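You operate a simulated robot arm through the tools that you are given. There is no shell and no other tool. Be economical: measure what you need, move in short steps, check, and stop when the job is done.

You are at the controls of a simulated two-armed robot. One attempt, no reset.

Task
Set both take-up knobs of belt three to 2 and run it till it tracks true.
Fine: set the knobs with the belt still switched off; true is the green band of the tracking gauge; then stop it and switch off.

It is judged by the outcome, as a careful person would: the job done as asked, and still so three seconds after it is handed in. It fails if anything else is knocked over, pushed out of place, dropped, spilled or broken.

Robot
Two 7-joint arms with fingered hands on one trunk, on a base that drives. Base frame: it is fixed to the floor where the robot stands at the start and does not move with it; the origin is under the middle of the robot, x ahead of it, y to its left, z up. Units: mm, rad, N and s.
The left shoulder is at the start at [61, 124, 1130], the right one opposite. With the tool pointing down near the work surface each hand reaches from about 460 to 860 mm from the robot's upright axis, wherever it stands, measured 20 degrees to its own side. Places, roughly: blue take-up knob [500, -100, 800]; inner big block [1900, -3000, 900]; jog button of belt one [1500, -3400, 800]; jog button of belt three [300, -200, 800]; jog button of belt two [500, -1500, 800]; main switch of belt one [1400, -3200, 800]; main switch of belt three [500, -200, 800]; main switch of belt two [500, -1600, 800]; orange take-up knob [500, -400, 800]; outer big block [1400, -3000, 900]; run button of belt one [1300, -3400, 800]; run button of belt three [300, -100, 800]; run button of belt two [500, -1400, 800]; something [1400, -200, 800]; stop button of belt one [1400, -3400, 800]; stop button of belt three [300, -100, 800]. Payload 3.6 kg a hand.
The tool frame of a hand sits at the grasp point between the pads (the TCP): z along the fingers, y along the line on which they close. The tips reach 34 mm beyond it. The gripper opens to 116 mm. The gripper's body begins 40 mm behind the TCP. The gripper is a hand of 5 fingers: y runs from the thumb to the fingers, the wrist lies at [-16, -160, -164] in the tool frame, and closing takes about 1.5 s.
Orientation is that of the tool frame in the base frame, as a unit quaternion [w, x, y, z]. With the fingers straight down and the wrist toward the robot, the tool's x, y and z point along [0, 1, 0], [1, 0, 0] and [0, 0, -1] of the base frame.

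Tools
- The arms move only by the tool drive_tool. It takes "left_series", "right_series" or both (then of equal length, played together; a hand with none holds still); each is one flat list of numbers, 6 for each row, row after row: the shift along the tool's x, y, z in mm, then the turn, a rotation vector about the tool's x, y, z in degrees. In form: [x, y, z, ax, ay, az, x, y, z, ax, ay, az, ...]. A call has 1 to 10 rows; each row shifts and turns the commanded pose from where the row before left it, along the tool's axes as they then stand. "left_grip" and "right_grip" are, for a hand that has rows, the opening in per cent of the stroke, from 0 (shut) to 100 (fully open), set as the call begins (left out, the last holds). Rows are played at 5 a second. More than 50 mm and 0.15 rad between two rows, or a gripper value outside its range, and nothing of the call is played. Where a pose cannot be reached the arm comes as near as it can. A force on the tool above 60 N (or 10 N above the force at the start of the call, whichever is more), or a blocked arm, ends the call early, and 0.2 s more pass. The fingers move at their own pace (about 153 mm/s each) and stop on an object; they squeeze with about 26 N. The grip force told is the motor's: it shows also when the fingers shut on nothing. Time passes only in rows, and 0.2 s behind the last, so rows that do not move let the fingers close. The reply holds the time, the measured pose of the TCP, the force on the tool along the base axes, the opening and the grip force, in the units named above and with some noise, with the torque about the TCP (base axes, N m) and any sound that the robot's microphone picked up, and new pictures: "views" is both (left out), scene, wrist or none (wrist: the cameras of the hands that moved).
- Cameras (640 x 400 px; columns grow to the right, rows downward): "scene" is now at [145.4, -38.7, 1307.3]; the picture's right is [-0.43, -0.90, -0.00], its down [-0.50, 0.24, -0.83] and it looks along [0.75, -0.36, -0.56] (base axes); focal length 226 px, centre (320, 200). "left" rides on the left gripper at [-69, -134, -110] in its tool frame; the picture's right is [-0.77, -0.19, 0.61], its down [0.59, -0.58, 0.57] and it looks along [0.25, 0.80, 0.55] (tool axes); focal length 256 px, centre (320, 200). "right" rides on the right gripper at [69, -134, -110] in its tool frame; the picture's right is [-0.77, 0.19, -0.61], its down [-0.59, -0.58, 0.57] and it looks along [-0.25, 0.79, 0.55] (tool axes); focal length 256 px, centre (320, 200). There is no depth. A picture from a camera that has moved, and an enlarged one, comes with that camera's place and axes in the base frame and with its lens.
- slide_trunk(by): slides the trunk up (or, below 0, down) by that many mm; the arms and the scene camera ride with it, the base frame stays. It gives what a move gives, with no picture.
- drive_base(legs): drives the robot by 1 to 6 legs, each [ahead, turn to the left] in mm and rad, along the robot's own axes; the way and the turn of a leg run together, so that a leg with both is an arc; at most 1500 mm and 3.142 rad a leg. The arms and the cameras ride along, it lands a little off, and it stops where it bumps. It gives what a move gives, and a new picture of the scene camera.
- finger_targets(index, middle, ring, little, thumb_bend, thumb_turn, hand): sets how far each is bent, from 0 (flat) to 100 (curled in); at 30 the hand is open as for a grip, at 70 the pads meet at the TCP. One left out holds its place. A second passes; each finger stops where it meets its share of the squeeze, and holds until it gets a number again. A gripper value or a shape takes the hand back. It gives what a move gives, with no picture; readings hold the bend of each and the force on index, middle, ring, little, thumb and palm. thumb_turn goes from beside the hand (0) to across from the fingers (100), as for a grip.
- hand_shape(shape, hand): the hand has 5 fingers and takes this shape, open, in about a second: jaw (thumb against the fingers, like two jaws); tri (thumb and two fingers); tip (a fingertip pinch); poke (one finger out to press); point (the index stretched); flat (the hand flat); cup (the hand cupped); fist (a fist). The gripper value then closes the fingers along that shape, each until it touches; the sizes above hold for jaw. It gives what a move gives, with no picture.
- aim_head(pan, tilt): turns the head with the scene camera to pan (to the left, within 1.501 rad either way) and tilt (down, from -0.506 to 1.204), counted from straight ahead of the robot. It gives what a move gives, and a new picture of the scene camera.
- close_up(camera, box): a new picture of the part [left, top, right, bottom] of that camera's present view, enlarged. It takes no simulated time.
- sign_off(): hands the job in; it is judged then, once.

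Go step by step. Nothing tells you exact positions but the pictures and the camera data: compare them with the known pose of the tool, close in by small moves and look again before you grip or let go. The budget is 120 turns and 260 pictures, counting those below and the enlarged ones. Unless the task says otherwise, let go and move clear before handing in, and close with one line.

The tools are called after "Request:" by a JSON object that holds its "fn" and its "kwargs". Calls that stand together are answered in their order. drive_tool: Moves the arms, as the interface text tells. Its arguments: {"type":"object","properties":{"left_series":{"type":"array"},"left_grip":{"type":"number"},"right_series":{"type":"array"},"right_grip":{"type":"number"},"views":{"type":"string","enum":["both","scene","wrist","none"]}},"required":[]} The other tools are called the same way: slide_trunk (by) slides the trunk up or down; hand_shape (shape, hand) gives the hand a shape; finger_targets (index, middle, ring, little, thumb_bend, thumb_turn, hand) moves the fingers one by one; drive_base (legs) drives the base; aim_head (pan, tilt) turns the head that bears the scene camera; close_up (camera, box) takes an enlarged picture of a part of a camera's view; sign_off () hands the job in.

At the start:

```text
time: 0.0
left_ee_pos: [597.6, -16.0, 1181.1]
left_tool_rot: [-0.001, 0.707, 0.707, 0.0]
left_ft_force: [-1.2, -0.5, 0.4]
left_torque: [0.01, -0.02, 0.0]
left_finger_gap: 115.9
left_gripper_force: 0.1
left_shape: jaw
left_bend: [30.0, 30.0, 30.0, 30.0, 30.0, 97.0]
left_finger forces: [0.0, 0.0, 0.0, 0.0, 0.0, 0.0]
right_ee_pos: [372.5, -360.1, 1177.7]
right_tool_rot: [0.001, 0.707, 0.707, 0.0]
right_ft_force: [-0.5, -0.1, 0.0]
right_torque: [0.03, 0.02, 0.02]
right_finger_gap: 115.7
right_gripper_force: 0.0
right_shape: jaw
right_bend: [30.0, 30.0, 30.0, 30.0, 30.0, 97.0]
right_finger forces: [0.0, 0.0, 0.0, 0.1, 0.1, 0.1]
trunk travel left (down, up): [-325.0, 437.0]
robot x, y, heading: [-3.5, -1.0, 0.001]
head pan, tilt: [-0.443, 0.59]
```

scene: 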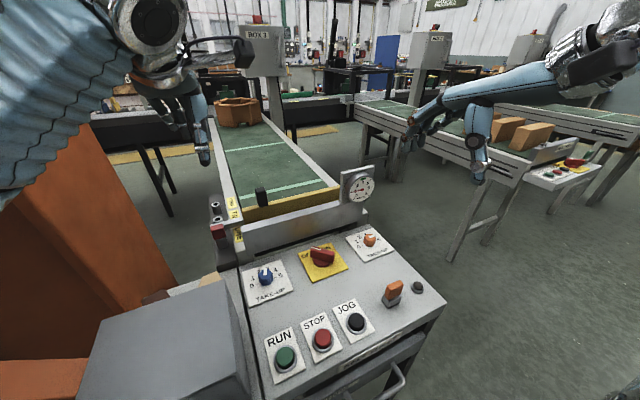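
right: 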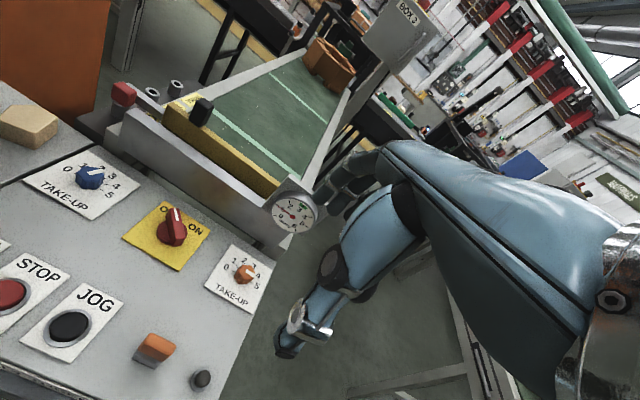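
left: 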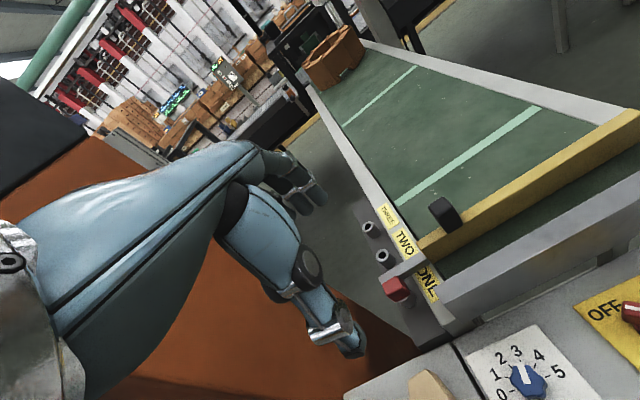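

I see the panel with two take-up knobs, a main switch, RUN/STOP/JOG, and a tracking gauge. I'll enlarge the details before moving anything.

Request:
{"fn": "close_up", "kwargs": {"camera": "scene", "box": [230, 160, 450, 300]}}

Request:
{"fn": "close_up", "kwargs": {"camera": "left", "box": [340, 180, 640, 400]}}

Request:
{"fn": "close_up", "kwargs": {"camera": "right", "box": [0, 70, 330, 300]}}

Request:
{"fn": "close_up", "kwargs": {"camera": "scene", "box": [240, 230, 460, 390]}}

```text
2.86 times, centred on (340, 230) of scene
camera zoom: at [145.4, -38.7, 1307.3], right [-0.43, -0.9, 0.0], down [-0.5, 0.24, -0.83], along [0.75, -0.36, -0.56], focal length 647 px, centre (263, 114)
```

zoom: 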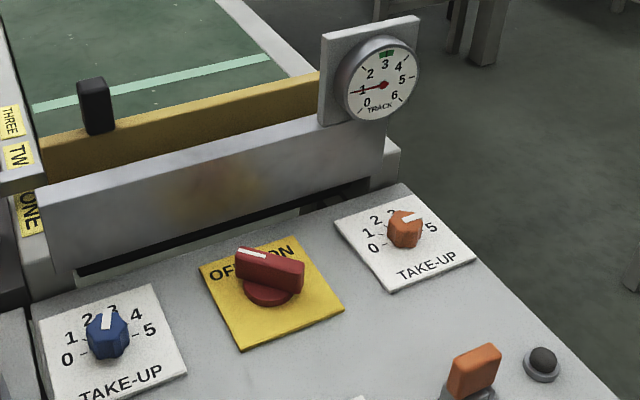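

```text
1.82 times, centred on (490, 290) of left
camera zoom: at [464.7, -85.8, 1290.9], right [-0.19, -0.77, -0.61], down [-0.58, 0.59, -0.56], along [0.79, 0.25, -0.55], focal length 465 px, centre (11, 36)
```

zoom: 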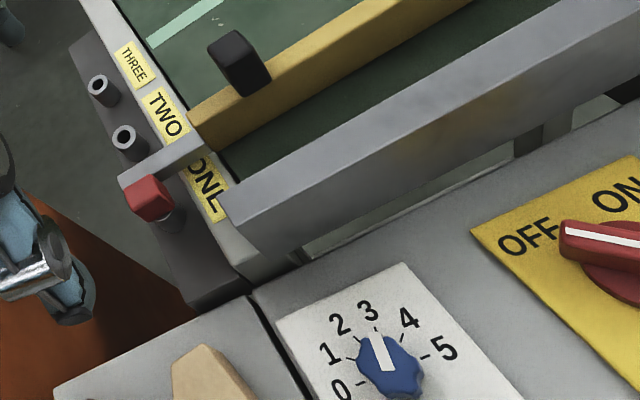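

```text
1.74 times, centred on (165, 185) of right
camera zoom: at [238.7, -292.2, 1287.3], right [0.19, -0.77, 0.61], down [-0.58, -0.59, -0.57], along [0.79, -0.25, -0.55], focal length 445 px, centre (590, 226)
```

zoom: 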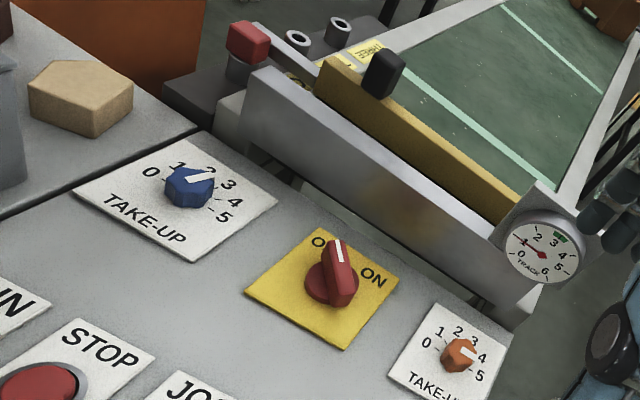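

```text
2.50 times, centred on (350, 310) of scene
camera zoom: at [145.4, -38.7, 1307.3], right [-0.43, -0.9, 0.0], down [-0.5, 0.24, -0.83], along [0.75, -0.36, -0.56], focal length 566 px, centre (245, -75)
```

zoom: 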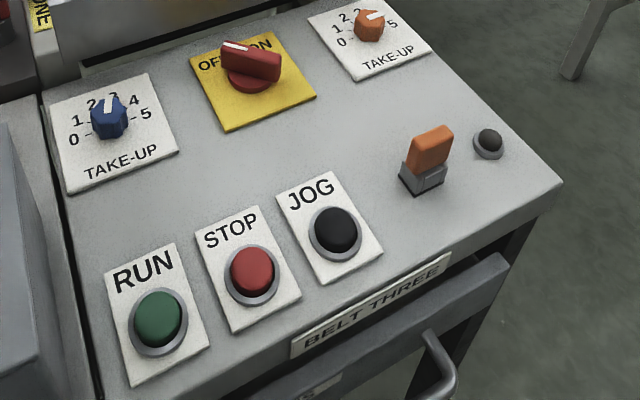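

The main switch points at OFF, the blue knob is near 2.5–3 and the orange near 4. I'll look along the belt and at the panel from other head angles.

Request:
{"fn": "aim_head", "kwargs": {"pan": -0.2, "tilt": 0.3}}

Request:
{"fn": "close_up", "kwargs": {"camera": "left", "box": [260, 0, 500, 150]}}

Request:
{"fn": "close_up", "kwargs": {"camera": "right", "box": [120, 240, 280, 400]}}

Request:
{"fn": "aim_head", "kwargs": {"pan": -0.3, "tilt": 1.1}}

```text
time: 0.8
left_ee_pos: [597.9, -16.0, 1180.3]
left_tool_rot: [-0.001, 0.708, 0.706, 0.0]
left_ft_force: [0.1, 0.4, 0.1]
left_torque: [0.03, 0.0, -0.03]
left_finger_gap: 115.9
left_gripper_force: 0.1
left_shape: jaw
left_bend: [30.0, 30.0, 30.0, 30.0, 30.0, 97.0]
left_finger forces: [0.0, 0.1, 0.1, 0.1, 0.1, 0.0]
right_ee_pos: [372.8, -360.6, 1177.1]
right_tool_rot: [0.0, 0.707, 0.707, 0.0]
right_ft_force: [0.4, 0.6, 0.6]
right_torque: [0.0, 0.0, -0.02]
right_finger_gap: 116.0
right_gripper_force: 0.0
right_shape: jaw
right_bend: [30.0, 30.0, 30.0, 30.0, 30.0, 97.0]
right_finger forces: [0.0, 0.0, 0.0, 0.0, 0.1, 0.1]
trunk travel left (down, up): [-325.0, 437.0]
robot x, y, heading: [-2.6, -2.3, -0.002]
head pan, tilt: [-0.201, 0.3]
camera scene: at [156.8, -19.4, 1333.8], right [-0.2, -0.98, 0.0], down [-0.29, 0.06, -0.95], along [0.94, -0.19, -0.3], focal length 226 px, centre (320, 200)
```

scene: 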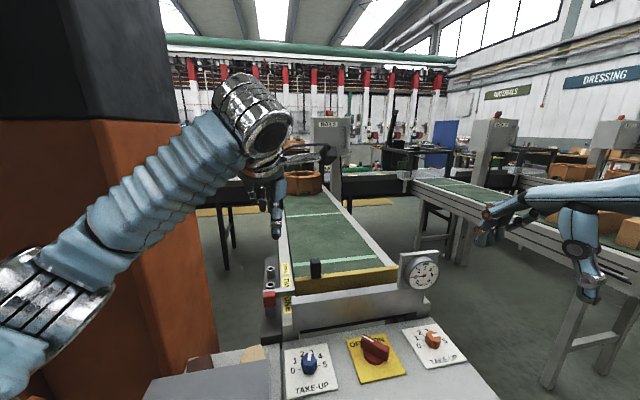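

```text
2.67 times, centred on (380, 75) of left
camera zoom: at [464.7, -85.8, 1290.9], right [-0.19, -0.77, -0.61], down [-0.58, 0.59, -0.56], along [0.79, 0.25, -0.55], focal length 683 px, centre (160, 533)
```

zoom: 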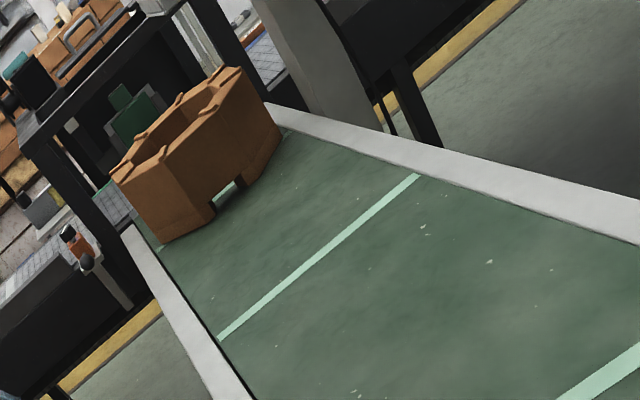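

```text
2.50 times, centred on (200, 320) of right
camera zoom: at [238.7, -292.2, 1287.2], right [0.19, -0.77, 0.61], down [-0.58, -0.59, -0.57], along [0.79, -0.25, -0.55], focal length 640 px, centre (620, -100)
```

zoom: 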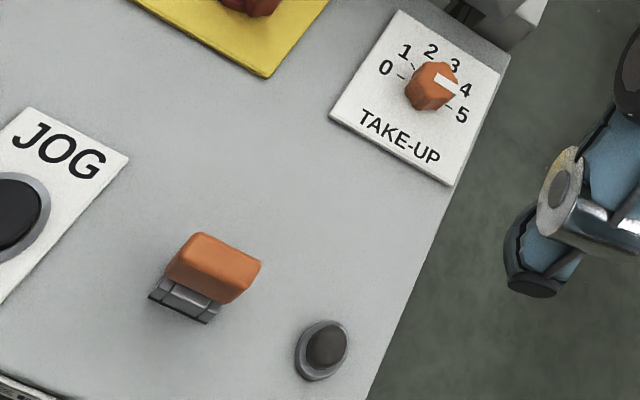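

```text
time: 1.9
left_ee_pos: [599.0, -15.8, 1180.3]
left_tool_rot: [0.0, 0.707, 0.707, 0.0]
left_ft_force: [0.1, 0.0, -0.3]
left_torque: [0.02, -0.01, 0.0]
left_finger_gap: 115.8
left_gripper_force: 0.0
left_shape: jaw
left_bend: [30.0, 30.0, 30.0, 30.0, 30.0, 97.0]
left_finger forces: [0.0, 0.0, 0.0, 0.0, 0.1, 0.0]
right_ee_pos: [373.8, -360.7, 1176.5]
right_tool_rot: [0.0, 0.707, 0.707, 0.0]
right_ft_force: [0.8, -0.6, 0.0]
right_torque: [0.01, 0.01, 0.04]
right_finger_gap: 115.8
right_gripper_force: 0.1
right_shape: jaw
right_bend: [30.0, 30.0, 30.0, 30.0, 30.0, 97.0]
right_finger forces: [0.0, 0.0, 0.0, 0.0, 0.0, 0.1]
trunk travel left (down, up): [-325.0, 437.0]
robot x, y, heading: [4.8, 0.7, -0.004]
head pan, tilt: [-0.3, 1.1]
camera scene: at [125.6, -19.4, 1267.9], right [-0.3, -0.96, 0.0], down [-0.85, 0.26, -0.45], along [0.43, -0.13, -0.89], focal length 226 px, centre (320, 200)
```

scene: 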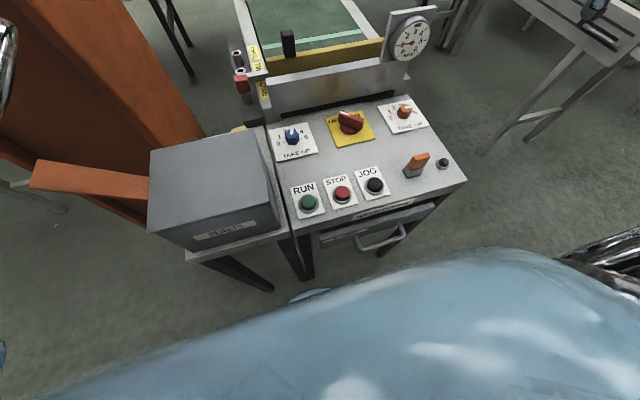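

Blue knob ≈ [534,-74,830], switch ≈ [532,-232,832], orange ≈ [538,-396,816], buttons ≈ x 343, y -62/-140/-218. The buttons are too near the robot, so I back off 160 mm first.

Request:
{"fn": "drive_base", "kwargs": {"legs": [[-160, 0]]}}

```text
time: 3.2
left_ee_pos: [464.5, -7.7, 1186.6]
left_tool_rot: [0.011, 0.704, 0.711, 0.004]
left_ft_force: [-0.8, 1.9, 2.0]
left_torque: [-0.09, 0.01, -0.04]
left_finger_gap: 116.3
left_gripper_force: 0.1
left_shape: jaw
left_bend: [30.0, 30.0, 30.0, 30.0, 30.0, 97.0]
left_finger forces: [0.0, 0.1, 0.0, 0.1, 0.1, 0.0]
right_ee_pos: [236.2, -360.3, 1170.4]
right_tool_rot: [0.002, 0.709, 0.705, -0.005]
right_ft_force: [-1.4, 1.1, 0.4]
right_torque: [-0.01, -0.08, 0.0]
right_finger_gap: 115.7
right_gripper_force: 0.0
right_shape: jaw
right_bend: [30.0, 30.0, 30.0, 30.0, 30.0, 97.0]
right_finger forces: [0.0, 0.0, 0.1, 0.0, 0.0, 0.0]
trunk travel left (down, up): [-325.0, 437.0]
robot x, y, heading: [-130.2, 1.7, -0.001]
head pan, tilt: [-0.3, 1.1]
stopped in leg 1: the robot was blocked; the commanded pose is now the measured one
camera scene: at [31.0, -17.9, 1267.4], right [-0.3, -0.96, 0.01], down [-0.86, 0.26, -0.43], along [0.41, -0.14, -0.9], focal length 226 px, centre (320, 200)
```

scene: 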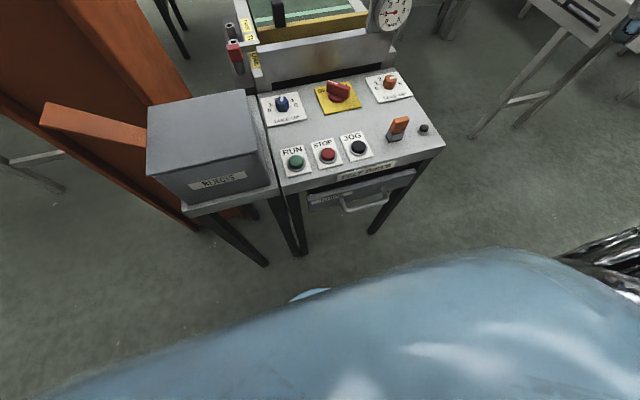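

Something stopped the base after about 130 mm. I'll look to both sides to find what I touched.

Request:
{"fn": "aim_head", "kwargs": {"pan": 1.5, "tilt": 0.7}}

Request:
{"fn": "aim_head", "kwargs": {"pan": -1.5, "tilt": 0.7}}

```text
time: 5.0
left_ee_pos: [433.7, -16.6, 1199.2]
left_tool_rot: [0.026, 0.71, 0.703, 0.012]
left_ft_force: [0.0, 0.5, -0.7]
left_torque: [-0.01, 0.01, 0.03]
left_finger_gap: 116.3
left_gripper_force: 0.0
left_shape: jaw
left_bend: [30.0, 30.0, 30.0, 30.0, 30.0, 97.0]
left_finger forces: [0.0, 0.0, 0.0, 0.0, 0.0, 0.0]
right_ee_pos: [203.5, -364.2, 1176.6]
right_tool_rot: [0.012, 0.712, 0.702, 0.005]
right_ft_force: [0.9, -0.1, -0.4]
right_torque: [0.01, 0.03, 0.01]
right_finger_gap: 115.8
right_gripper_force: 0.1
right_shape: jaw
right_bend: [30.0, 30.0, 30.0, 30.0, 30.0, 97.0]
right_finger forces: [0.0, 0.0, 0.0, 0.0, 0.0, 0.1]
trunk travel left (down, up): [-325.0, 437.0]
robot x, y, heading: [-132.3, 4.7, -0.001]
head pan, tilt: [1.499, 0.7]
camera scene: at [-32.0, 83.4, 1298.9], right [1.0, -0.08, -0.02], down [-0.06, -0.64, -0.76], along [0.04, 0.76, -0.64], focal length 226 px, centre (320, 200)
```

scene: 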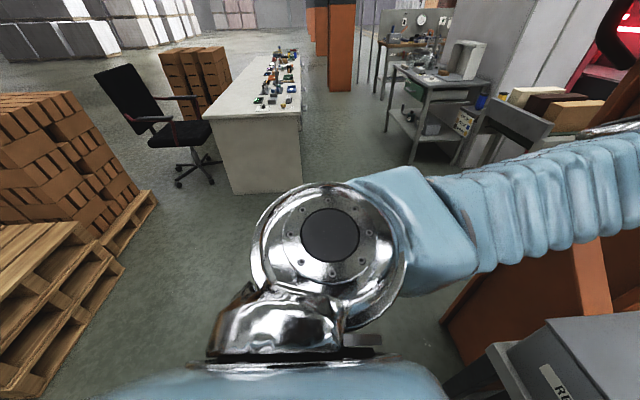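

```text
time: 7.6
left_ee_pos: [430.7, -13.0, 1196.7]
left_tool_rot: [0.019, 0.705, 0.708, 0.012]
left_ft_force: [0.0, 0.2, 0.6]
left_torque: [0.0, 0.03, -0.04]
left_finger_gap: 116.0
left_gripper_force: 0.0
left_shape: jaw
left_bend: [30.0, 30.0, 30.0, 30.0, 30.0, 97.0]
left_finger forces: [0.0, 0.1, 0.0, 0.0, 0.0, 0.0]
right_ee_pos: [202.5, -362.5, 1176.4]
right_tool_rot: [0.011, 0.711, 0.703, 0.005]
right_ft_force: [-0.8, 0.5, -0.5]
right_torque: [0.01, 0.0, 0.03]
right_finger_gap: 116.0
right_gripper_force: 0.1
right_shape: jaw
right_bend: [30.0, 30.0, 30.0, 30.0, 30.0, 97.0]
right_finger forces: [0.0, 0.1, 0.0, 0.1, 0.0, 0.0]
trunk travel left (down, up): [-325.0, 437.0]
robot x, y, heading: [-132.0, -1.3, -0.003]
head pan, tilt: [-1.499, 0.7]
camera scene: at [-60.1, -85.6, 1297.8], right [-1.0, -0.07, 0.0], down [-0.04, 0.64, -0.76], along [0.05, -0.76, -0.64], focal length 226 px, centre (320, 200)
```

scene: 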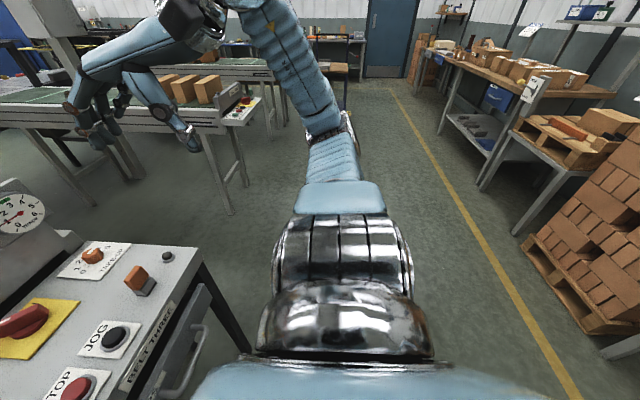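

Nothing toppled; likely a heavy pallet is behind me. I ease forward a little to be clear of it and view the panel again.

Request:
{"fn": "drive_base", "kwargs": {"legs": [[20, 0]]}}

Request:
{"fn": "aim_head", "kwargs": {"pan": -0.3, "tilt": 0.85}}

```text
time: 8.4
left_ee_pos: [443.8, -14.2, 1201.4]
left_tool_rot: [0.022, 0.707, 0.707, 0.015]
left_ft_force: [-0.4, -0.5, 0.3]
left_torque: [0.0, -0.04, 0.05]
left_finger_gap: 115.6
left_gripper_force: 0.0
left_shape: jaw
left_bend: [30.0, 30.0, 30.0, 30.0, 30.0, 97.0]
left_finger forces: [0.1, 0.1, 0.1, 0.0, 0.1, 0.0]
right_ee_pos: [214.7, -363.7, 1178.4]
right_tool_rot: [0.014, 0.71, 0.704, 0.009]
right_ft_force: [0.1, -0.2, -0.1]
right_torque: [0.02, 0.01, 0.04]
right_finger_gap: 116.1
right_gripper_force: 0.0
right_shape: jaw
right_bend: [30.0, 30.0, 30.0, 30.0, 30.0, 97.0]
right_finger forces: [0.0, 0.0, 0.0, 0.0, 0.1, 0.0]
trunk travel left (down, up): [-325.0, 437.0]
robot x, y, heading: [-112.6, -1.2, -0.004]
head pan, tilt: [-1.499, 0.7]
camera scene: at [-42.6, -86.1, 1297.9], right [-1.0, -0.07, 0.0], down [-0.04, 0.64, -0.76], along [0.05, -0.76, -0.64], focal length 226 px, centre (320, 200)
```

scene: 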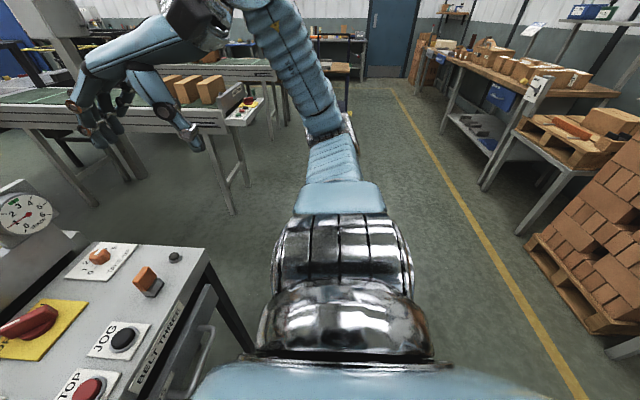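

```text
time: 9.8
left_ee_pos: [444.9, -13.4, 1199.7]
left_tool_rot: [0.021, 0.706, 0.707, 0.016]
left_ft_force: [0.4, 0.4, 0.1]
left_torque: [0.03, 0.01, 0.01]
left_finger_gap: 115.7
left_gripper_force: 0.1
left_shape: jaw
left_bend: [30.0, 30.0, 30.0, 30.0, 30.0, 97.0]
left_finger forces: [0.0, 0.1, 0.0, 0.0, 0.1, 0.0]
right_ee_pos: [218.3, -362.8, 1177.9]
right_tool_rot: [0.012, 0.711, 0.703, 0.008]
right_ft_force: [0.1, 1.0, 0.0]
right_torque: [-0.01, -0.01, 0.0]
right_finger_gap: 116.1
right_gripper_force: 0.1
right_shape: jaw
right_bend: [30.0, 30.0, 30.0, 30.0, 30.0, 97.0]
right_finger forces: [0.0, 0.1, 0.0, 0.0, 0.1, 0.0]
trunk travel left (down, up): [-325.0, 437.0]
robot x, y, heading: [-113.1, 2.7, 0.002]
head pan, tilt: [-0.3, 0.85]
camera scene: at [28.7, -24.3, 1285.6], right [-0.3, -0.95, 0.0], down [-0.72, 0.22, -0.66], along [0.63, -0.2, -0.75], focal length 226 px, centre (320, 200)
```

scene: 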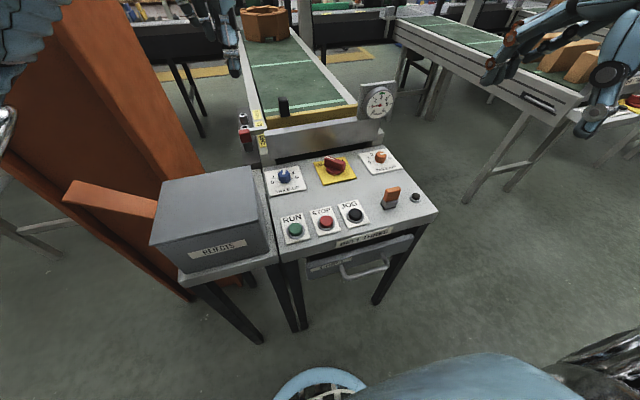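

Now I shape the right hand to a fingertip pinch and bring it above the orange knob at a safe height.

Request:
{"fn": "hand_shape", "kwargs": {"hand": "right", "shape": "tip"}}

Request:
{"fn": "drive_tool", "kwargs": {"right_series": [-4, 40, 22, 0, 0, 0, -4, 40, 22, 0, 0, 0, -4, 40, 22, 0, 0, 0, -4, 40, 22, 0, 0, 0, -4, 40, 22, 0, 0, 0, -4, 40, 22, 0, 0, 0, -4, 40, 22, 0, 0, 0, -4, 40, 22, 0, 0, 0]}}

```text
time: 10.7
left_ee_pos: [446.1, -14.0, 1199.0]
left_tool_rot: [0.02, 0.706, 0.707, 0.016]
left_ft_force: [0.4, -0.3, 0.3]
left_torque: [-0.02, -0.01, 0.0]
left_finger_gap: 116.2
left_gripper_force: 0.1
left_shape: jaw
left_bend: [30.0, 30.0, 30.0, 30.0, 30.0, 97.0]
left_finger forces: [0.0, 0.0, 0.0, 0.0, 0.1, 0.0]
right_ee_pos: [217.5, -362.8, 1177.5]
right_tool_rot: [0.013, 0.71, 0.704, 0.008]
right_ft_force: [-0.5, 1.1, -0.2]
right_torque: [0.01, -0.01, -0.02]
right_finger_gap: 115.6
right_gripper_force: 0.1
right_shape: tip
right_bend: [29.0, 96.0, 98.0, 98.0, 30.0, 97.0]
right_finger forces: [0.0, 0.0, 0.0, 0.0, 0.0, 0.0]
trunk travel left (down, up): [-325.0, 437.0]
robot x, y, heading: [-110.2, -1.3, -0.003]
head pan, tilt: [-0.3, 0.85]
```

```text
time: 12.5
left_ee_pos: [439.3, -13.8, 1202.5]
left_tool_rot: [0.023, 0.707, 0.706, 0.016]
left_ft_force: [-0.6, 0.5, 1.0]
left_torque: [-0.01, -0.08, 0.01]
left_finger_gap: 116.1
left_gripper_force: 0.1
left_shape: jaw
left_bend: [30.0, 30.0, 30.0, 30.0, 30.0, 97.0]
left_finger forces: [0.1, 0.1, 0.0, 0.1, 0.0, 0.0]
right_ee_pos: [537.4, -401.4, 1014.9]
right_tool_rot: [0.016, 0.711, 0.703, 0.009]
right_ft_force: [-16.5, 0.9, 8.2]
right_torque: [0.02, -0.38, 0.06]
right_finger_gap: 113.8
right_gripper_force: 0.1
right_shape: tip
right_bend: [32.0, 96.0, 98.0, 98.0, 30.0, 97.0]
right_finger forces: [18.7, 0.0, 0.1, 0.0, 0.1, 0.0]
trunk travel left (down, up): [-325.0, 437.0]
robot x, y, heading: [-112.9, 2.3, -0.005]
head pan, tilt: [-0.3, 0.85]
camera scene: at [23.0, -23.5, 1286.4], right [-0.3, -0.95, 0.0], down [-0.71, 0.23, -0.66], along [0.63, -0.2, -0.75], focal length 226 px, centre (320, 200)
camera right: at [400.9, -329.5, 1119.9], right [0.16, -0.76, 0.62], down [-0.56, -0.59, -0.58], along [0.81, -0.26, -0.52], focal length 256 px, centre (320, 200)
```

scene: 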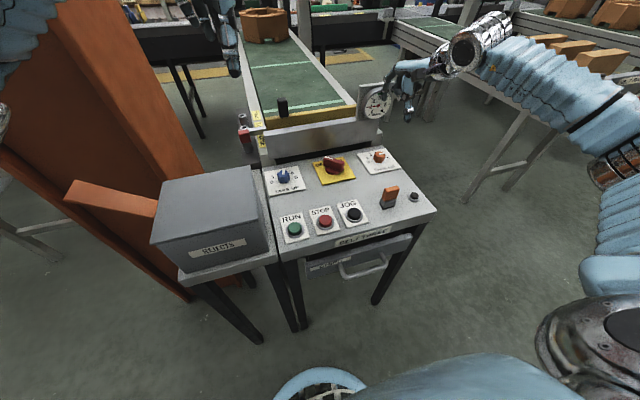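
right: 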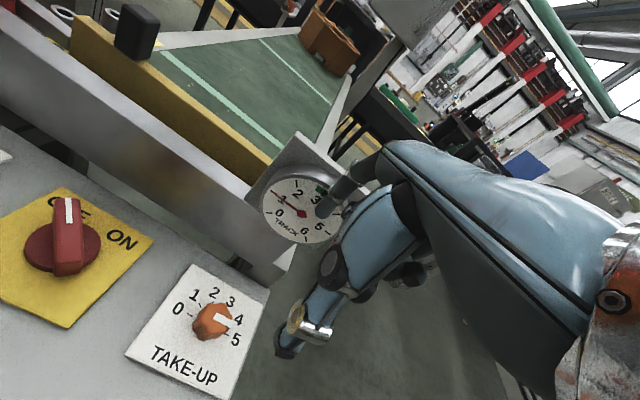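

The index fingertip is touching the tracking gauge, so I pull straight back at once.

Request:
{"fn": "drive_tool", "kwargs": {"right_series": [0, -40, 0, 0, 0, 0, 0, -40, 0, 0, 0, 0, 0, 0, 0, 0, 0, 0]}}

Request:
{"fn": "close_up", "kwargs": {"camera": "right", "box": [100, 100, 420, 300]}}

```text
time: 13.3
left_ee_pos: [448.2, -13.7, 1198.2]
left_tool_rot: [0.02, 0.705, 0.708, 0.014]
left_ft_force: [0.2, 0.2, -0.2]
left_torque: [-0.03, 0.0, -0.01]
left_finger_gap: 115.9
left_gripper_force: 0.0
left_shape: jaw
left_bend: [30.0, 30.0, 30.0, 30.0, 30.0, 97.0]
left_finger forces: [0.0, 0.0, 0.1, 0.0, 0.0, 0.0]
right_ee_pos: [464.1, -397.3, 1007.5]
right_tool_rot: [0.011, 0.709, 0.705, 0.006]
right_ft_force: [1.0, -0.2, -0.3]
right_torque: [-0.01, 0.03, 0.05]
right_finger_gap: 115.9
right_gripper_force: 0.1
right_shape: tip
right_bend: [29.0, 96.0, 98.0, 98.0, 30.0, 97.0]
right_finger forces: [0.1, 0.1, 0.0, 0.0, 0.1, 0.1]
trunk travel left (down, up): [-325.0, 437.0]
robot x, y, heading: [-112.4, -1.7, -0.002]
head pan, tilt: [-0.3, 0.85]
camera scene: at [31.4, -24.5, 1285.2], right [-0.3, -0.95, 0.0], down [-0.72, 0.22, -0.66], along [0.63, -0.2, -0.75], focal length 226 px, centre (320, 200)
camera right: at [328.2, -327.4, 1113.5], right [0.16, -0.77, 0.62], down [-0.57, -0.59, -0.58], along [0.81, -0.26, -0.53], focal length 256 px, centre (320, 200)
```

scene: 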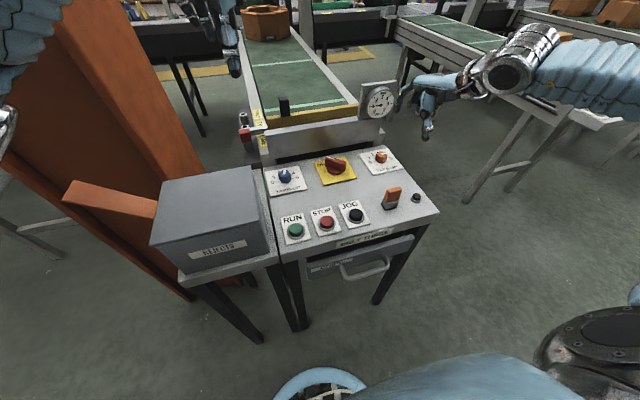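
right: 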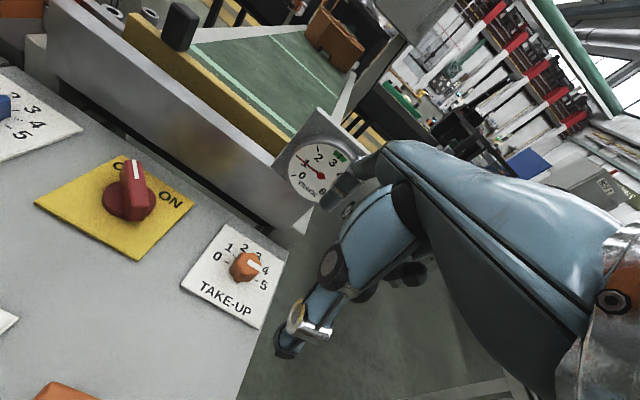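

```text
2.00 times, centred on (260, 200) of right
camera zoom: at [328.2, -327.4, 1113.5], right [0.16, -0.77, 0.62], down [-0.57, -0.59, -0.58], along [0.81, -0.26, -0.53], focal length 512 px, centre (440, 200)
```

zoom: 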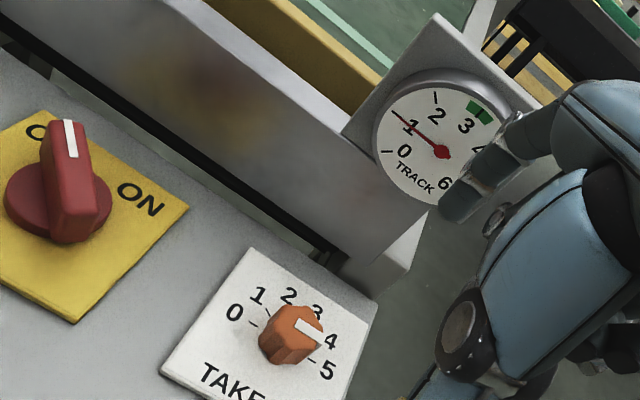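

The gauge is unharmed; it stands at about [604,-391,962], right beyond the orange knob, so I must turn the hand sideways there. I rotate the hand about the vertical, narrow the opening, and look again.

Request:
{"fn": "drive_tool", "kwargs": {"right_series": [0, 0, 0, 0, 0, -8, 0, 0, 0, 0, 0, -8, 0, 0, 0, 0, 0, -8, 0, 0, 0, 0, 0, -8, 0, 0, 0, 0, 0, -8, 0, 0, 0, 0, 0, 0], "right_grip": 65}}

Request:
{"fn": "close_up", "kwargs": {"camera": "scene", "box": [255, 130, 455, 250]}}

```text
time: 14.7
left_ee_pos: [445.2, -15.3, 1199.7]
left_tool_rot: [0.022, 0.707, 0.707, 0.015]
left_ft_force: [-0.1, -1.0, -0.7]
left_torque: [0.03, -0.02, 0.01]
left_finger_gap: 115.8
left_gripper_force: 0.0
left_shape: jaw
left_bend: [30.0, 30.0, 30.0, 30.0, 30.0, 97.0]
left_finger forces: [0.0, 0.1, 0.0, 0.0, 0.0, 0.1]
right_ee_pos: [446.4, -321.2, 979.4]
right_tool_rot: [0.035, 0.545, 0.837, -0.019]
right_ft_force: [0.4, 0.7, 0.2]
right_torque: [-0.01, 0.01, 0.0]
right_finger_gap: 76.2
right_gripper_force: 0.0
right_shape: tip
right_bend: [35.0, 96.0, 98.0, 98.0, 57.0, 99.0]
right_finger forces: [0.0, 0.1, 0.1, 0.0, 0.0, 0.1]
right hand out of reach, approached as far as the arm can: row 2, 3, 4, 5
trunk travel left (down, up): [-325.0, 437.0]
robot x, y, heading: [-112.3, -1.8, -0.005]
head pan, tilt: [-0.3, 0.85]
camera scene: at [28.8, -24.7, 1285.5], right [-0.3, -0.95, 0.0], down [-0.72, 0.22, -0.66], along [0.63, -0.2, -0.75], focal length 226 px, centre (320, 200)
camera right: at [292.0, -306.1, 1081.6], right [0.46, -0.58, 0.67], down [-0.27, -0.81, -0.52], along [0.85, 0.06, -0.53], focal length 256 px, centre (320, 200)
```

scene: 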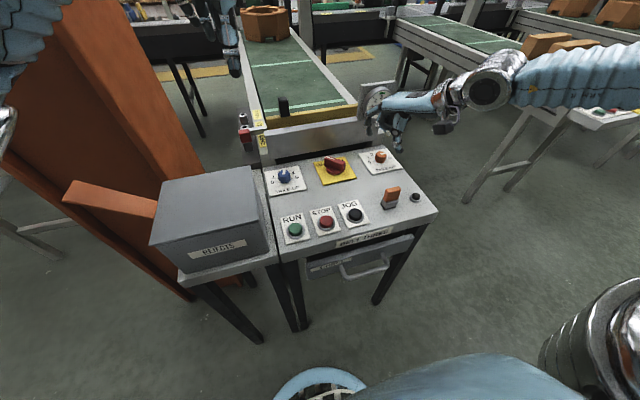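
right: 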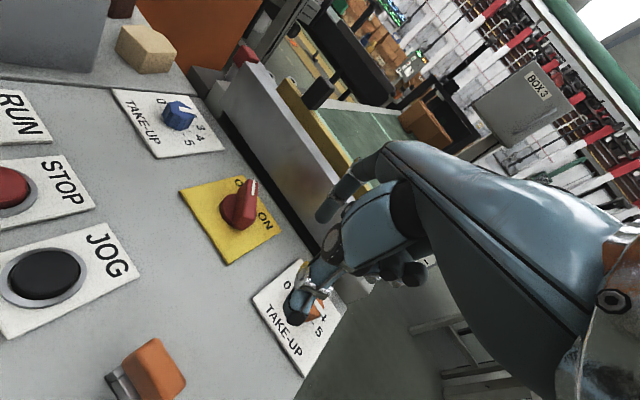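

```text
3.20 times, centred on (355, 190) of scene
camera zoom: at [28.8, -24.7, 1285.5], right [-0.3, -0.95, 0.0], down [-0.72, 0.22, -0.66], along [0.63, -0.2, -0.75], focal length 724 px, centre (208, 232)
```

zoom: 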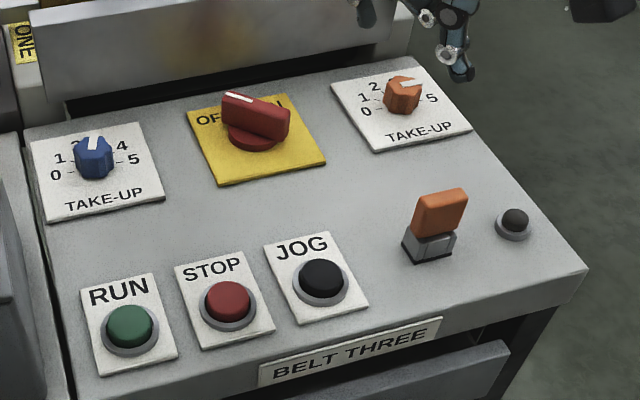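

Turning the wrist that way is out of reach from here. A better stance is to the front-right of the panel, facing it diagonally, so I raise the hand first.

Request:
{"fn": "drive_tool", "kwargs": {"right_series": [0, -20, -35, 0, 0, 4, 0, -20, -35, 0, 0, 4, 0, -20, -35, 0, 0, 4, 0, -20, -35, 0, 0, 4, 0, -20, -35, 0, 0, 4, 0, -20, -35, 0, 0, 4], "views": "none"}}

Request:
{"fn": "drive_base", "kwargs": {"legs": [[0, -1.363], [736, 0]]}}

```text
time: 16.1
left_ee_pos: [444.8, -14.1, 1200.5]
left_tool_rot: [0.022, 0.707, 0.707, 0.016]
left_ft_force: [1.0, 0.5, 0.6]
left_torque: [0.02, 0.0, -0.01]
left_finger_gap: 116.0
left_gripper_force: 0.1
left_shape: jaw
left_bend: [30.0, 30.0, 30.0, 30.0, 30.0, 97.0]
left_finger forces: [0.0, 0.1, 0.0, 0.0, 0.0, 0.0]
right_ee_pos: [322.6, -335.6, 1186.4]
right_tool_rot: [0.038, 0.707, 0.706, -0.012]
right_ft_force: [0.0, -0.1, -0.9]
right_torque: [0.02, 0.01, 0.04]
right_finger_gap: 76.2
right_gripper_force: 0.1
right_shape: tip
right_bend: [35.0, 96.0, 98.0, 98.0, 57.0, 99.0]
right_finger forces: [0.0, 0.1, 0.1, 0.1, 0.1, 0.0]
trunk travel left (down, up): [-325.0, 437.0]
robot x, y, heading: [-113.2, 1.6, -0.005]
head pan, tilt: [-0.3, 0.85]
```

```text
time: 23.4
left_ee_pos: [151.1, -1260.1, 1200.1]
left_tool_rot: [0.027, 0.994, 0.111, -0.002]
left_ft_force: [-0.7, -0.2, -0.6]
left_torque: [0.01, 0.04, -0.01]
left_finger_gap: 115.9
left_gripper_force: 0.1
left_shape: jaw
left_bend: [30.0, 30.0, 30.0, 30.0, 30.0, 97.0]
left_finger forces: [0.1, 0.0, 0.0, 0.0, 0.0, 0.0]
right_ee_pos: [-189.1, -1211.5, 1186.1]
right_tool_rot: [0.022, 0.993, 0.108, -0.033]
right_ft_force: [-1.1, 0.4, 0.5]
right_torque: [-0.01, -0.01, 0.0]
right_finger_gap: 76.0
right_gripper_force: 0.1
right_shape: tip
right_bend: [35.0, 96.0, 98.0, 98.0, 57.0, 99.0]
right_finger forces: [0.1, 0.0, 0.1, 0.1, 0.0, 0.0]
trunk travel left (down, up): [-325.0, 437.0]
robot x, y, heading: [43.8, -713.3, -1.354]
head pan, tilt: [-0.3, 0.85]
camera scene: at [50.2, -856.2, 1285.5], right [-1.0, 0.08, 0.0], down [0.06, 0.75, -0.66], along [-0.06, -0.66, -0.75], focal length 226 px, centre (320, 200)
```

scene: 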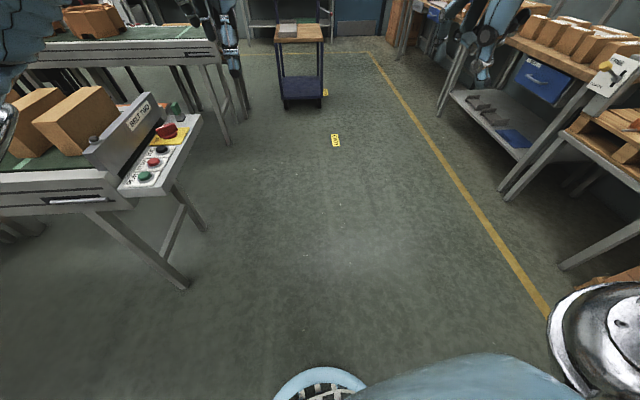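

The drive went as planned and nothing is close. Now I turn left to face the panel diagonally.

Request:
{"fn": "drive_base", "kwargs": {"legs": [[0, 2.192]]}}

Request:
{"fn": "aim_head", "kwargs": {"pan": 0.0, "tilt": 0.85}}

```text
time: 29.1
left_ee_pos: [422.1, -305.0, 1199.8]
left_tool_rot: [0.014, 0.352, 0.936, 0.023]
left_ft_force: [0.8, -0.2, -0.2]
left_torque: [-0.02, -0.02, 0.02]
left_finger_gap: 115.8
left_gripper_force: 0.1
left_shape: jaw
left_bend: [30.0, 30.0, 30.0, 30.0, 30.0, 97.0]
left_finger forces: [0.0, 0.0, 0.0, 0.0, 0.0, 0.0]
right_ee_pos: [582.7, -608.6, 1186.4]
right_tool_rot: [0.04, 0.354, 0.935, 0.006]
right_ft_force: [0.4, -0.4, 0.2]
right_torque: [0.02, -0.02, 0.02]
right_finger_gap: 76.0
right_gripper_force: 0.0
right_shape: tip
right_bend: [35.0, 96.0, 98.0, 98.0, 57.0, 99.0]
right_finger forces: [0.0, 0.0, 0.0, 0.0, 0.0, 0.1]
trunk travel left (down, up): [-325.0, 437.0]
robot x, y, heading: [43.3, -716.2, 0.846]
head pan, tilt: [-0.3, 0.85]
camera scene: at [153.7, -624.0, 1285.5], right [0.52, -0.85, 0.0], down [-0.64, -0.39, -0.66], along [0.56, 0.34, -0.75], focal length 226 px, centre (320, 200)
```

scene: 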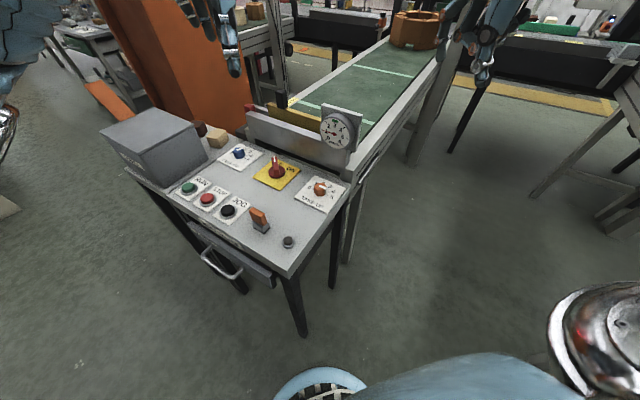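

```text
time: 29.9
left_ee_pos: [421.7, -304.9, 1199.6]
left_tool_rot: [0.013, 0.35, 0.936, 0.024]
left_ft_force: [-0.8, 0.3, 0.9]
left_torque: [0.01, 0.0, 0.01]
left_finger_gap: 116.0
left_gripper_force: 0.1
left_shape: jaw
left_bend: [30.0, 30.0, 30.0, 30.0, 30.0, 97.0]
left_finger forces: [0.0, 0.0, 0.0, 0.1, 0.0, 0.0]
right_ee_pos: [581.6, -608.4, 1185.2]
right_tool_rot: [0.04, 0.352, 0.935, 0.006]
right_ft_force: [-0.5, 0.5, -0.3]
right_torque: [-0.02, -0.03, -0.03]
right_finger_gap: 76.1
right_gripper_force: 0.1
right_shape: tip
right_bend: [35.0, 96.0, 98.0, 98.0, 57.0, 99.0]
right_finger forces: [0.0, 0.0, 0.1, 0.0, 0.0, 0.0]
trunk travel left (down, up): [-325.0, 437.0]
robot x, y, heading: [44.1, -713.9, 0.85]
head pan, tilt: [0.0, 0.85]
camera scene: at [138.7, -606.3, 1285.5], right [0.75, -0.66, 0.0], down [-0.5, -0.56, -0.66], along [0.44, 0.49, -0.75], focal length 226 px, centre (320, 200)
```

scene: 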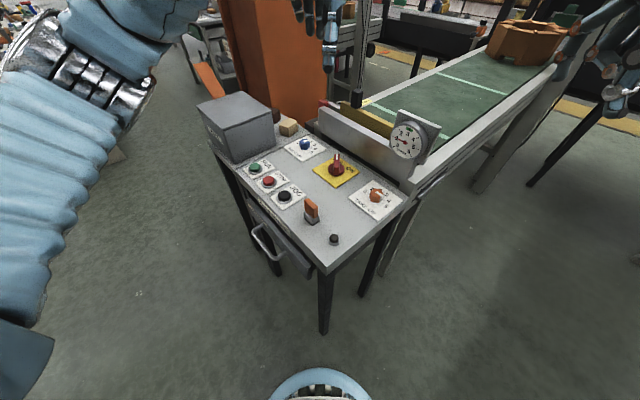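

Good stance: all controls are visible and ahead of me. An enlarged view gives the knob angles and better positions.

Request:
{"fn": "close_up", "kwargs": {"camera": "scene", "box": [240, 110, 440, 250]}}

Request:
{"fn": "close_up", "kwargs": {"camera": "scene", "box": [340, 150, 420, 230]}}

Request:
{"fn": "close_up", "kwargs": {"camera": "scene", "box": [270, 120, 350, 180]}}

```text
2.86 times, centred on (340, 180) of scene
camera zoom: at [138.7, -606.3, 1285.5], right [0.75, -0.66, 0.0], down [-0.5, -0.56, -0.66], along [0.44, 0.49, -0.75], focal length 647 px, centre (263, 257)
```

zoom: 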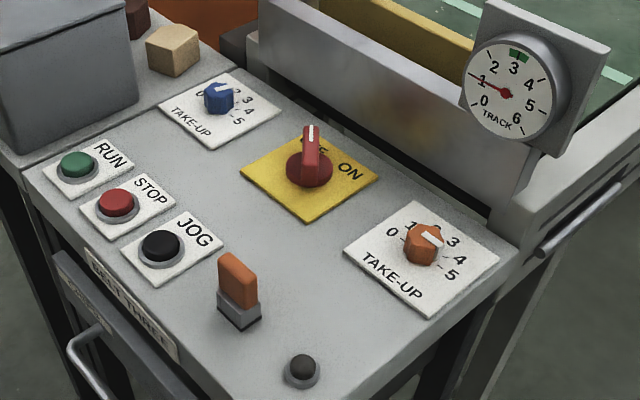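

```text
5.00 times, centred on (380, 190) of scene
camera zoom: at [138.7, -606.3, 1285.5], right [0.75, -0.66, 0.0], down [-0.5, -0.56, -0.66], along [0.44, 0.49, -0.75], focal length 1132 px, centre (20, 250)
```

zoom: 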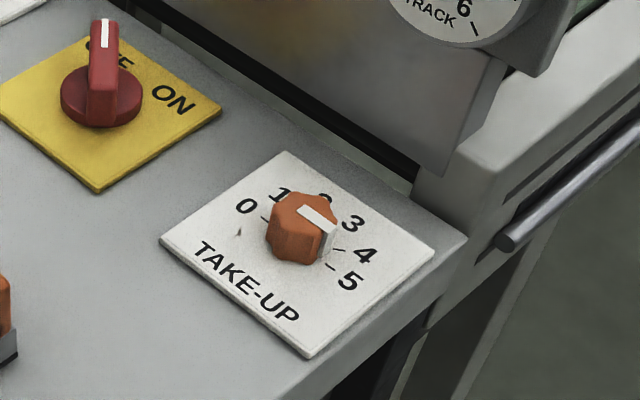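

```text
6.67 times, centred on (310, 150) of scene
camera zoom: at [138.7, -606.3, 1285.5], right [0.75, -0.66, 0.0], down [-0.5, -0.56, -0.66], along [0.44, 0.49, -0.75], focal length 1509 px, centre (387, 533)
```

zoom: 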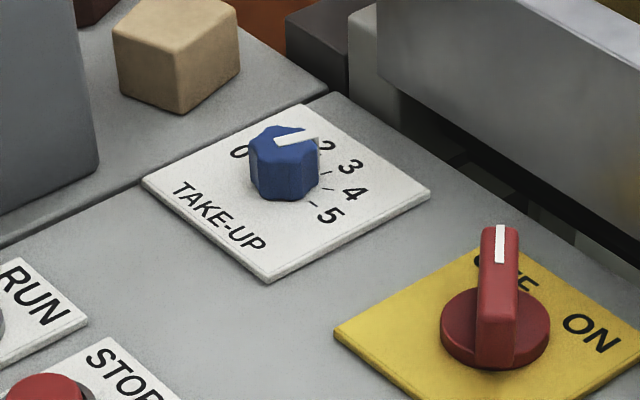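

Knob centres: orange ≈ [541,-392], blue ≈ [544,-71]; scale 36° per unit, with 2.5 pointing along +x. Orange reads about 4.5, blue about 3.4. I bring the right hand over the orange knob, still high.

Request:
{"fn": "drive_tool", "kwargs": {"right_series": [29, 22.7, 17, 0.4, 0.7, -1.5, 29, 22.7, 17, 0.4, 0.7, -1.5, 29, 22.7, 17, 0.4, 0.7, -1.5, 29, 22.7, 17, 0.4, 0.7, -1.5, 29, 22.7, 17, 0.4, 0.7, -1.5, 29, 22.7, 17, 0.4, 0.7, -1.5, 0, 0, 0, 0, 0, 0]}}

```text
time: 31.5
left_ee_pos: [421.4, -305.4, 1201.1]
left_tool_rot: [0.013, 0.352, 0.936, 0.023]
left_ft_force: [0.7, 0.5, 0.1]
left_torque: [0.06, -0.02, 0.0]
left_finger_gap: 115.9
left_gripper_force: 0.2
left_shape: jaw
left_bend: [30.0, 30.0, 30.0, 30.0, 30.0, 97.0]
left_finger forces: [0.0, 0.0, 0.0, 0.0, 0.0, 0.0]
right_ee_pos: [532.5, -395.9, 1079.5]
right_tool_rot: [-0.002, 0.28, 0.96, -0.003]
right_ft_force: [-0.2, -0.4, 0.6]
right_torque: [0.0, 0.02, -0.02]
right_finger_gap: 75.9
right_gripper_force: 0.2
right_shape: tip
right_bend: [35.0, 96.0, 98.0, 98.0, 57.0, 99.0]
right_finger forces: [0.0, 0.0, 0.0, 0.0, 0.1, 0.1]
trunk travel left (down, up): [-325.0, 437.0]
robot x, y, heading: [47.4, -711.7, 0.848]
head pan, tilt: [0.0, 0.85]
camera scene: at [138.8, -606.8, 1285.6], right [0.75, -0.66, 0.0], down [-0.5, -0.56, -0.66], along [0.44, 0.49, -0.75], focal length 226 px, centre (320, 200)
camera right: at [402.8, -472.1, 1190.1], right [0.75, -0.25, 0.61], down [0.19, -0.81, -0.56], along [0.63, 0.53, -0.56], focal length 256 px, centre (320, 200)
```

scene: 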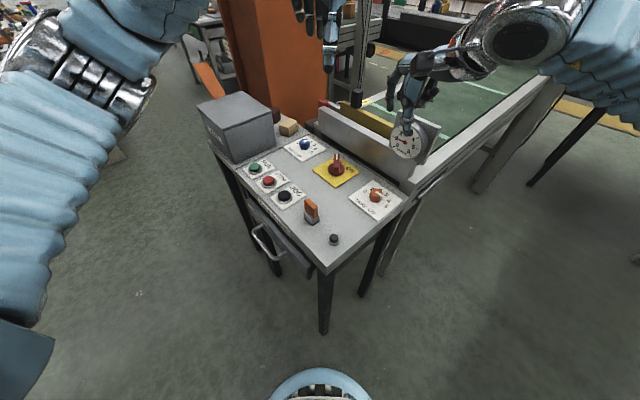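
right: 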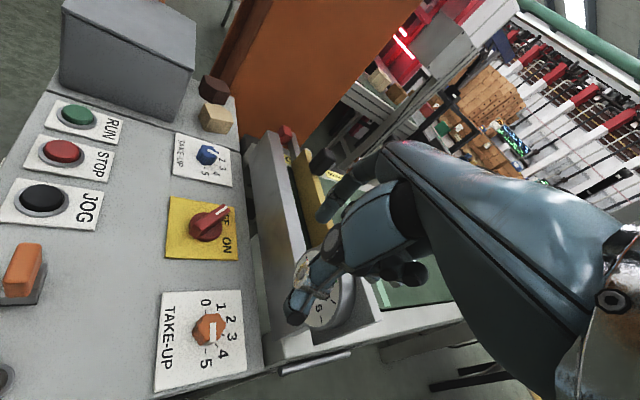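

The hand is at 57° yaw above the knob, with the gauge close on its far side. I check the hand's clearance to the gauge before going down.

Request:
{"fn": "close_up", "kwargs": {"camera": "scene", "box": [340, 20, 500, 220]}}

Request:
{"fn": "close_up", "kwargs": {"camera": "right", "box": [150, 130, 450, 400]}}

```text
2.00 times, centred on (420, 120) of scene
camera zoom: at [138.8, -606.8, 1285.6], right [0.75, -0.66, 0.0], down [-0.5, -0.56, -0.66], along [0.44, 0.49, -0.75], focal length 453 px, centre (120, 360)
```

zoom: 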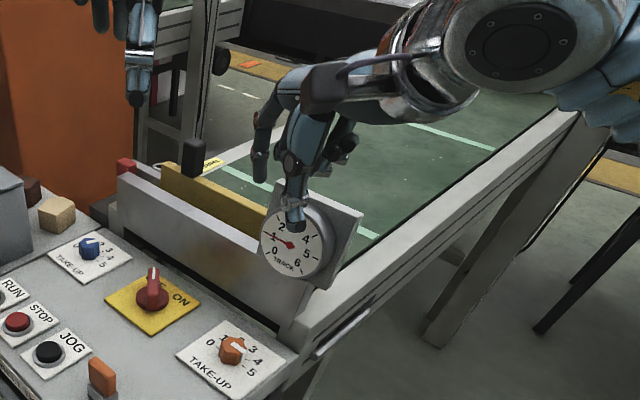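

```text
1.48 times, centred on (300, 265) of right
camera zoom: at [402.8, -472.1, 1190.1], right [0.75, -0.25, 0.61], down [0.19, -0.81, -0.56], along [0.63, 0.53, -0.56], focal length 379 px, centre (350, 104)
```

zoom: 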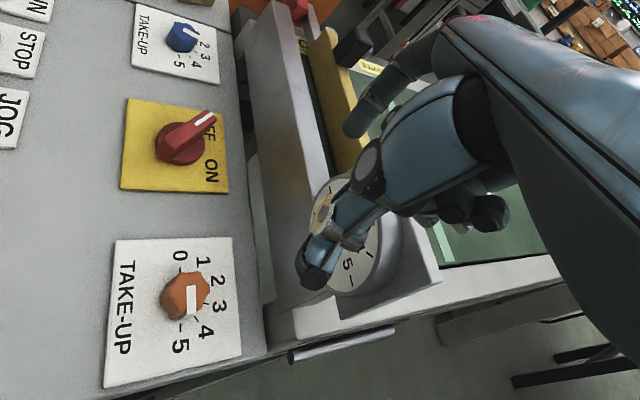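

The curled fingers sit on the gauge side of the hand, so I lean the hand 24° away from the gauge about its closing line and look again.

Request:
{"fn": "drive_tool", "kwargs": {"right_series": [0, 0, 0, 0, -8, 0, 0, 0, 0, 0, -8, 0, 0, 0, 0, 0, -8, 0, 0, 0, 0, 0, 0, 0], "right_grip": 60}}

```text
time: 32.5
left_ee_pos: [421.1, -304.0, 1200.1]
left_tool_rot: [0.013, 0.352, 0.936, 0.023]
left_ft_force: [-0.3, 0.4, -0.1]
left_torque: [0.06, -0.02, 0.03]
left_finger_gap: 115.9
left_gripper_force: 0.1
left_shape: jaw
left_bend: [30.0, 30.0, 30.0, 30.0, 30.0, 97.0]
left_finger forces: [0.0, 0.0, 0.0, 0.0, 0.0, 0.1]
right_ee_pos: [532.8, -397.1, 1079.9]
right_tool_rot: [0.199, 0.272, 0.939, -0.062]
right_ft_force: [0.7, -0.6, 1.4]
right_torque: [-0.01, 0.01, 0.02]
right_finger_gap: 70.3
right_gripper_force: 0.0
right_shape: tip
right_bend: [37.0, 96.0, 98.0, 98.0, 59.0, 99.0]
right_finger forces: [0.0, 0.0, 0.0, 0.1, 0.0, 0.0]
trunk travel left (down, up): [-325.0, 437.0]
robot x, y, heading: [44.7, -713.3, 0.857]
head pan, tilt: [0.0, 0.85]
camera scene: at [138.9, -606.3, 1285.5], right [0.75, -0.66, 0.0], down [-0.5, -0.56, -0.66], along [0.44, 0.49, -0.75], focal length 226 px, centre (320, 200)
camera right: at [369.8, -450.7, 1152.2], right [0.49, -0.08, 0.87], down [0.34, -0.9, -0.27], along [0.81, 0.43, -0.41], focal length 256 px, centre (320, 200)
```

scene: 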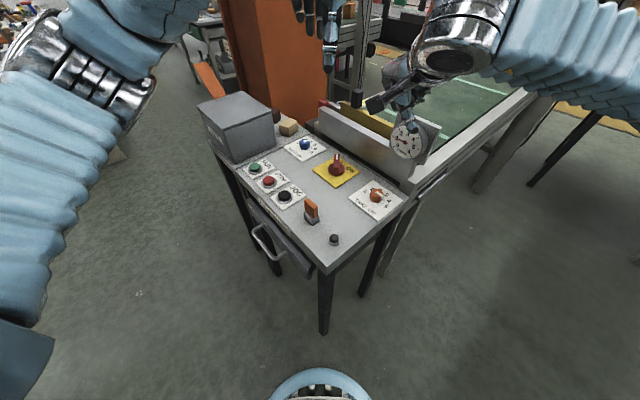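
right: 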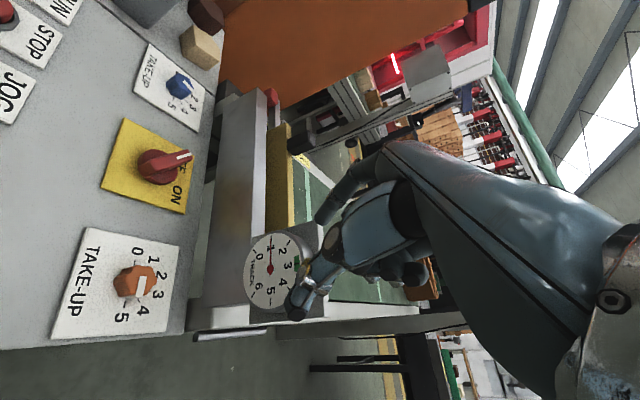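

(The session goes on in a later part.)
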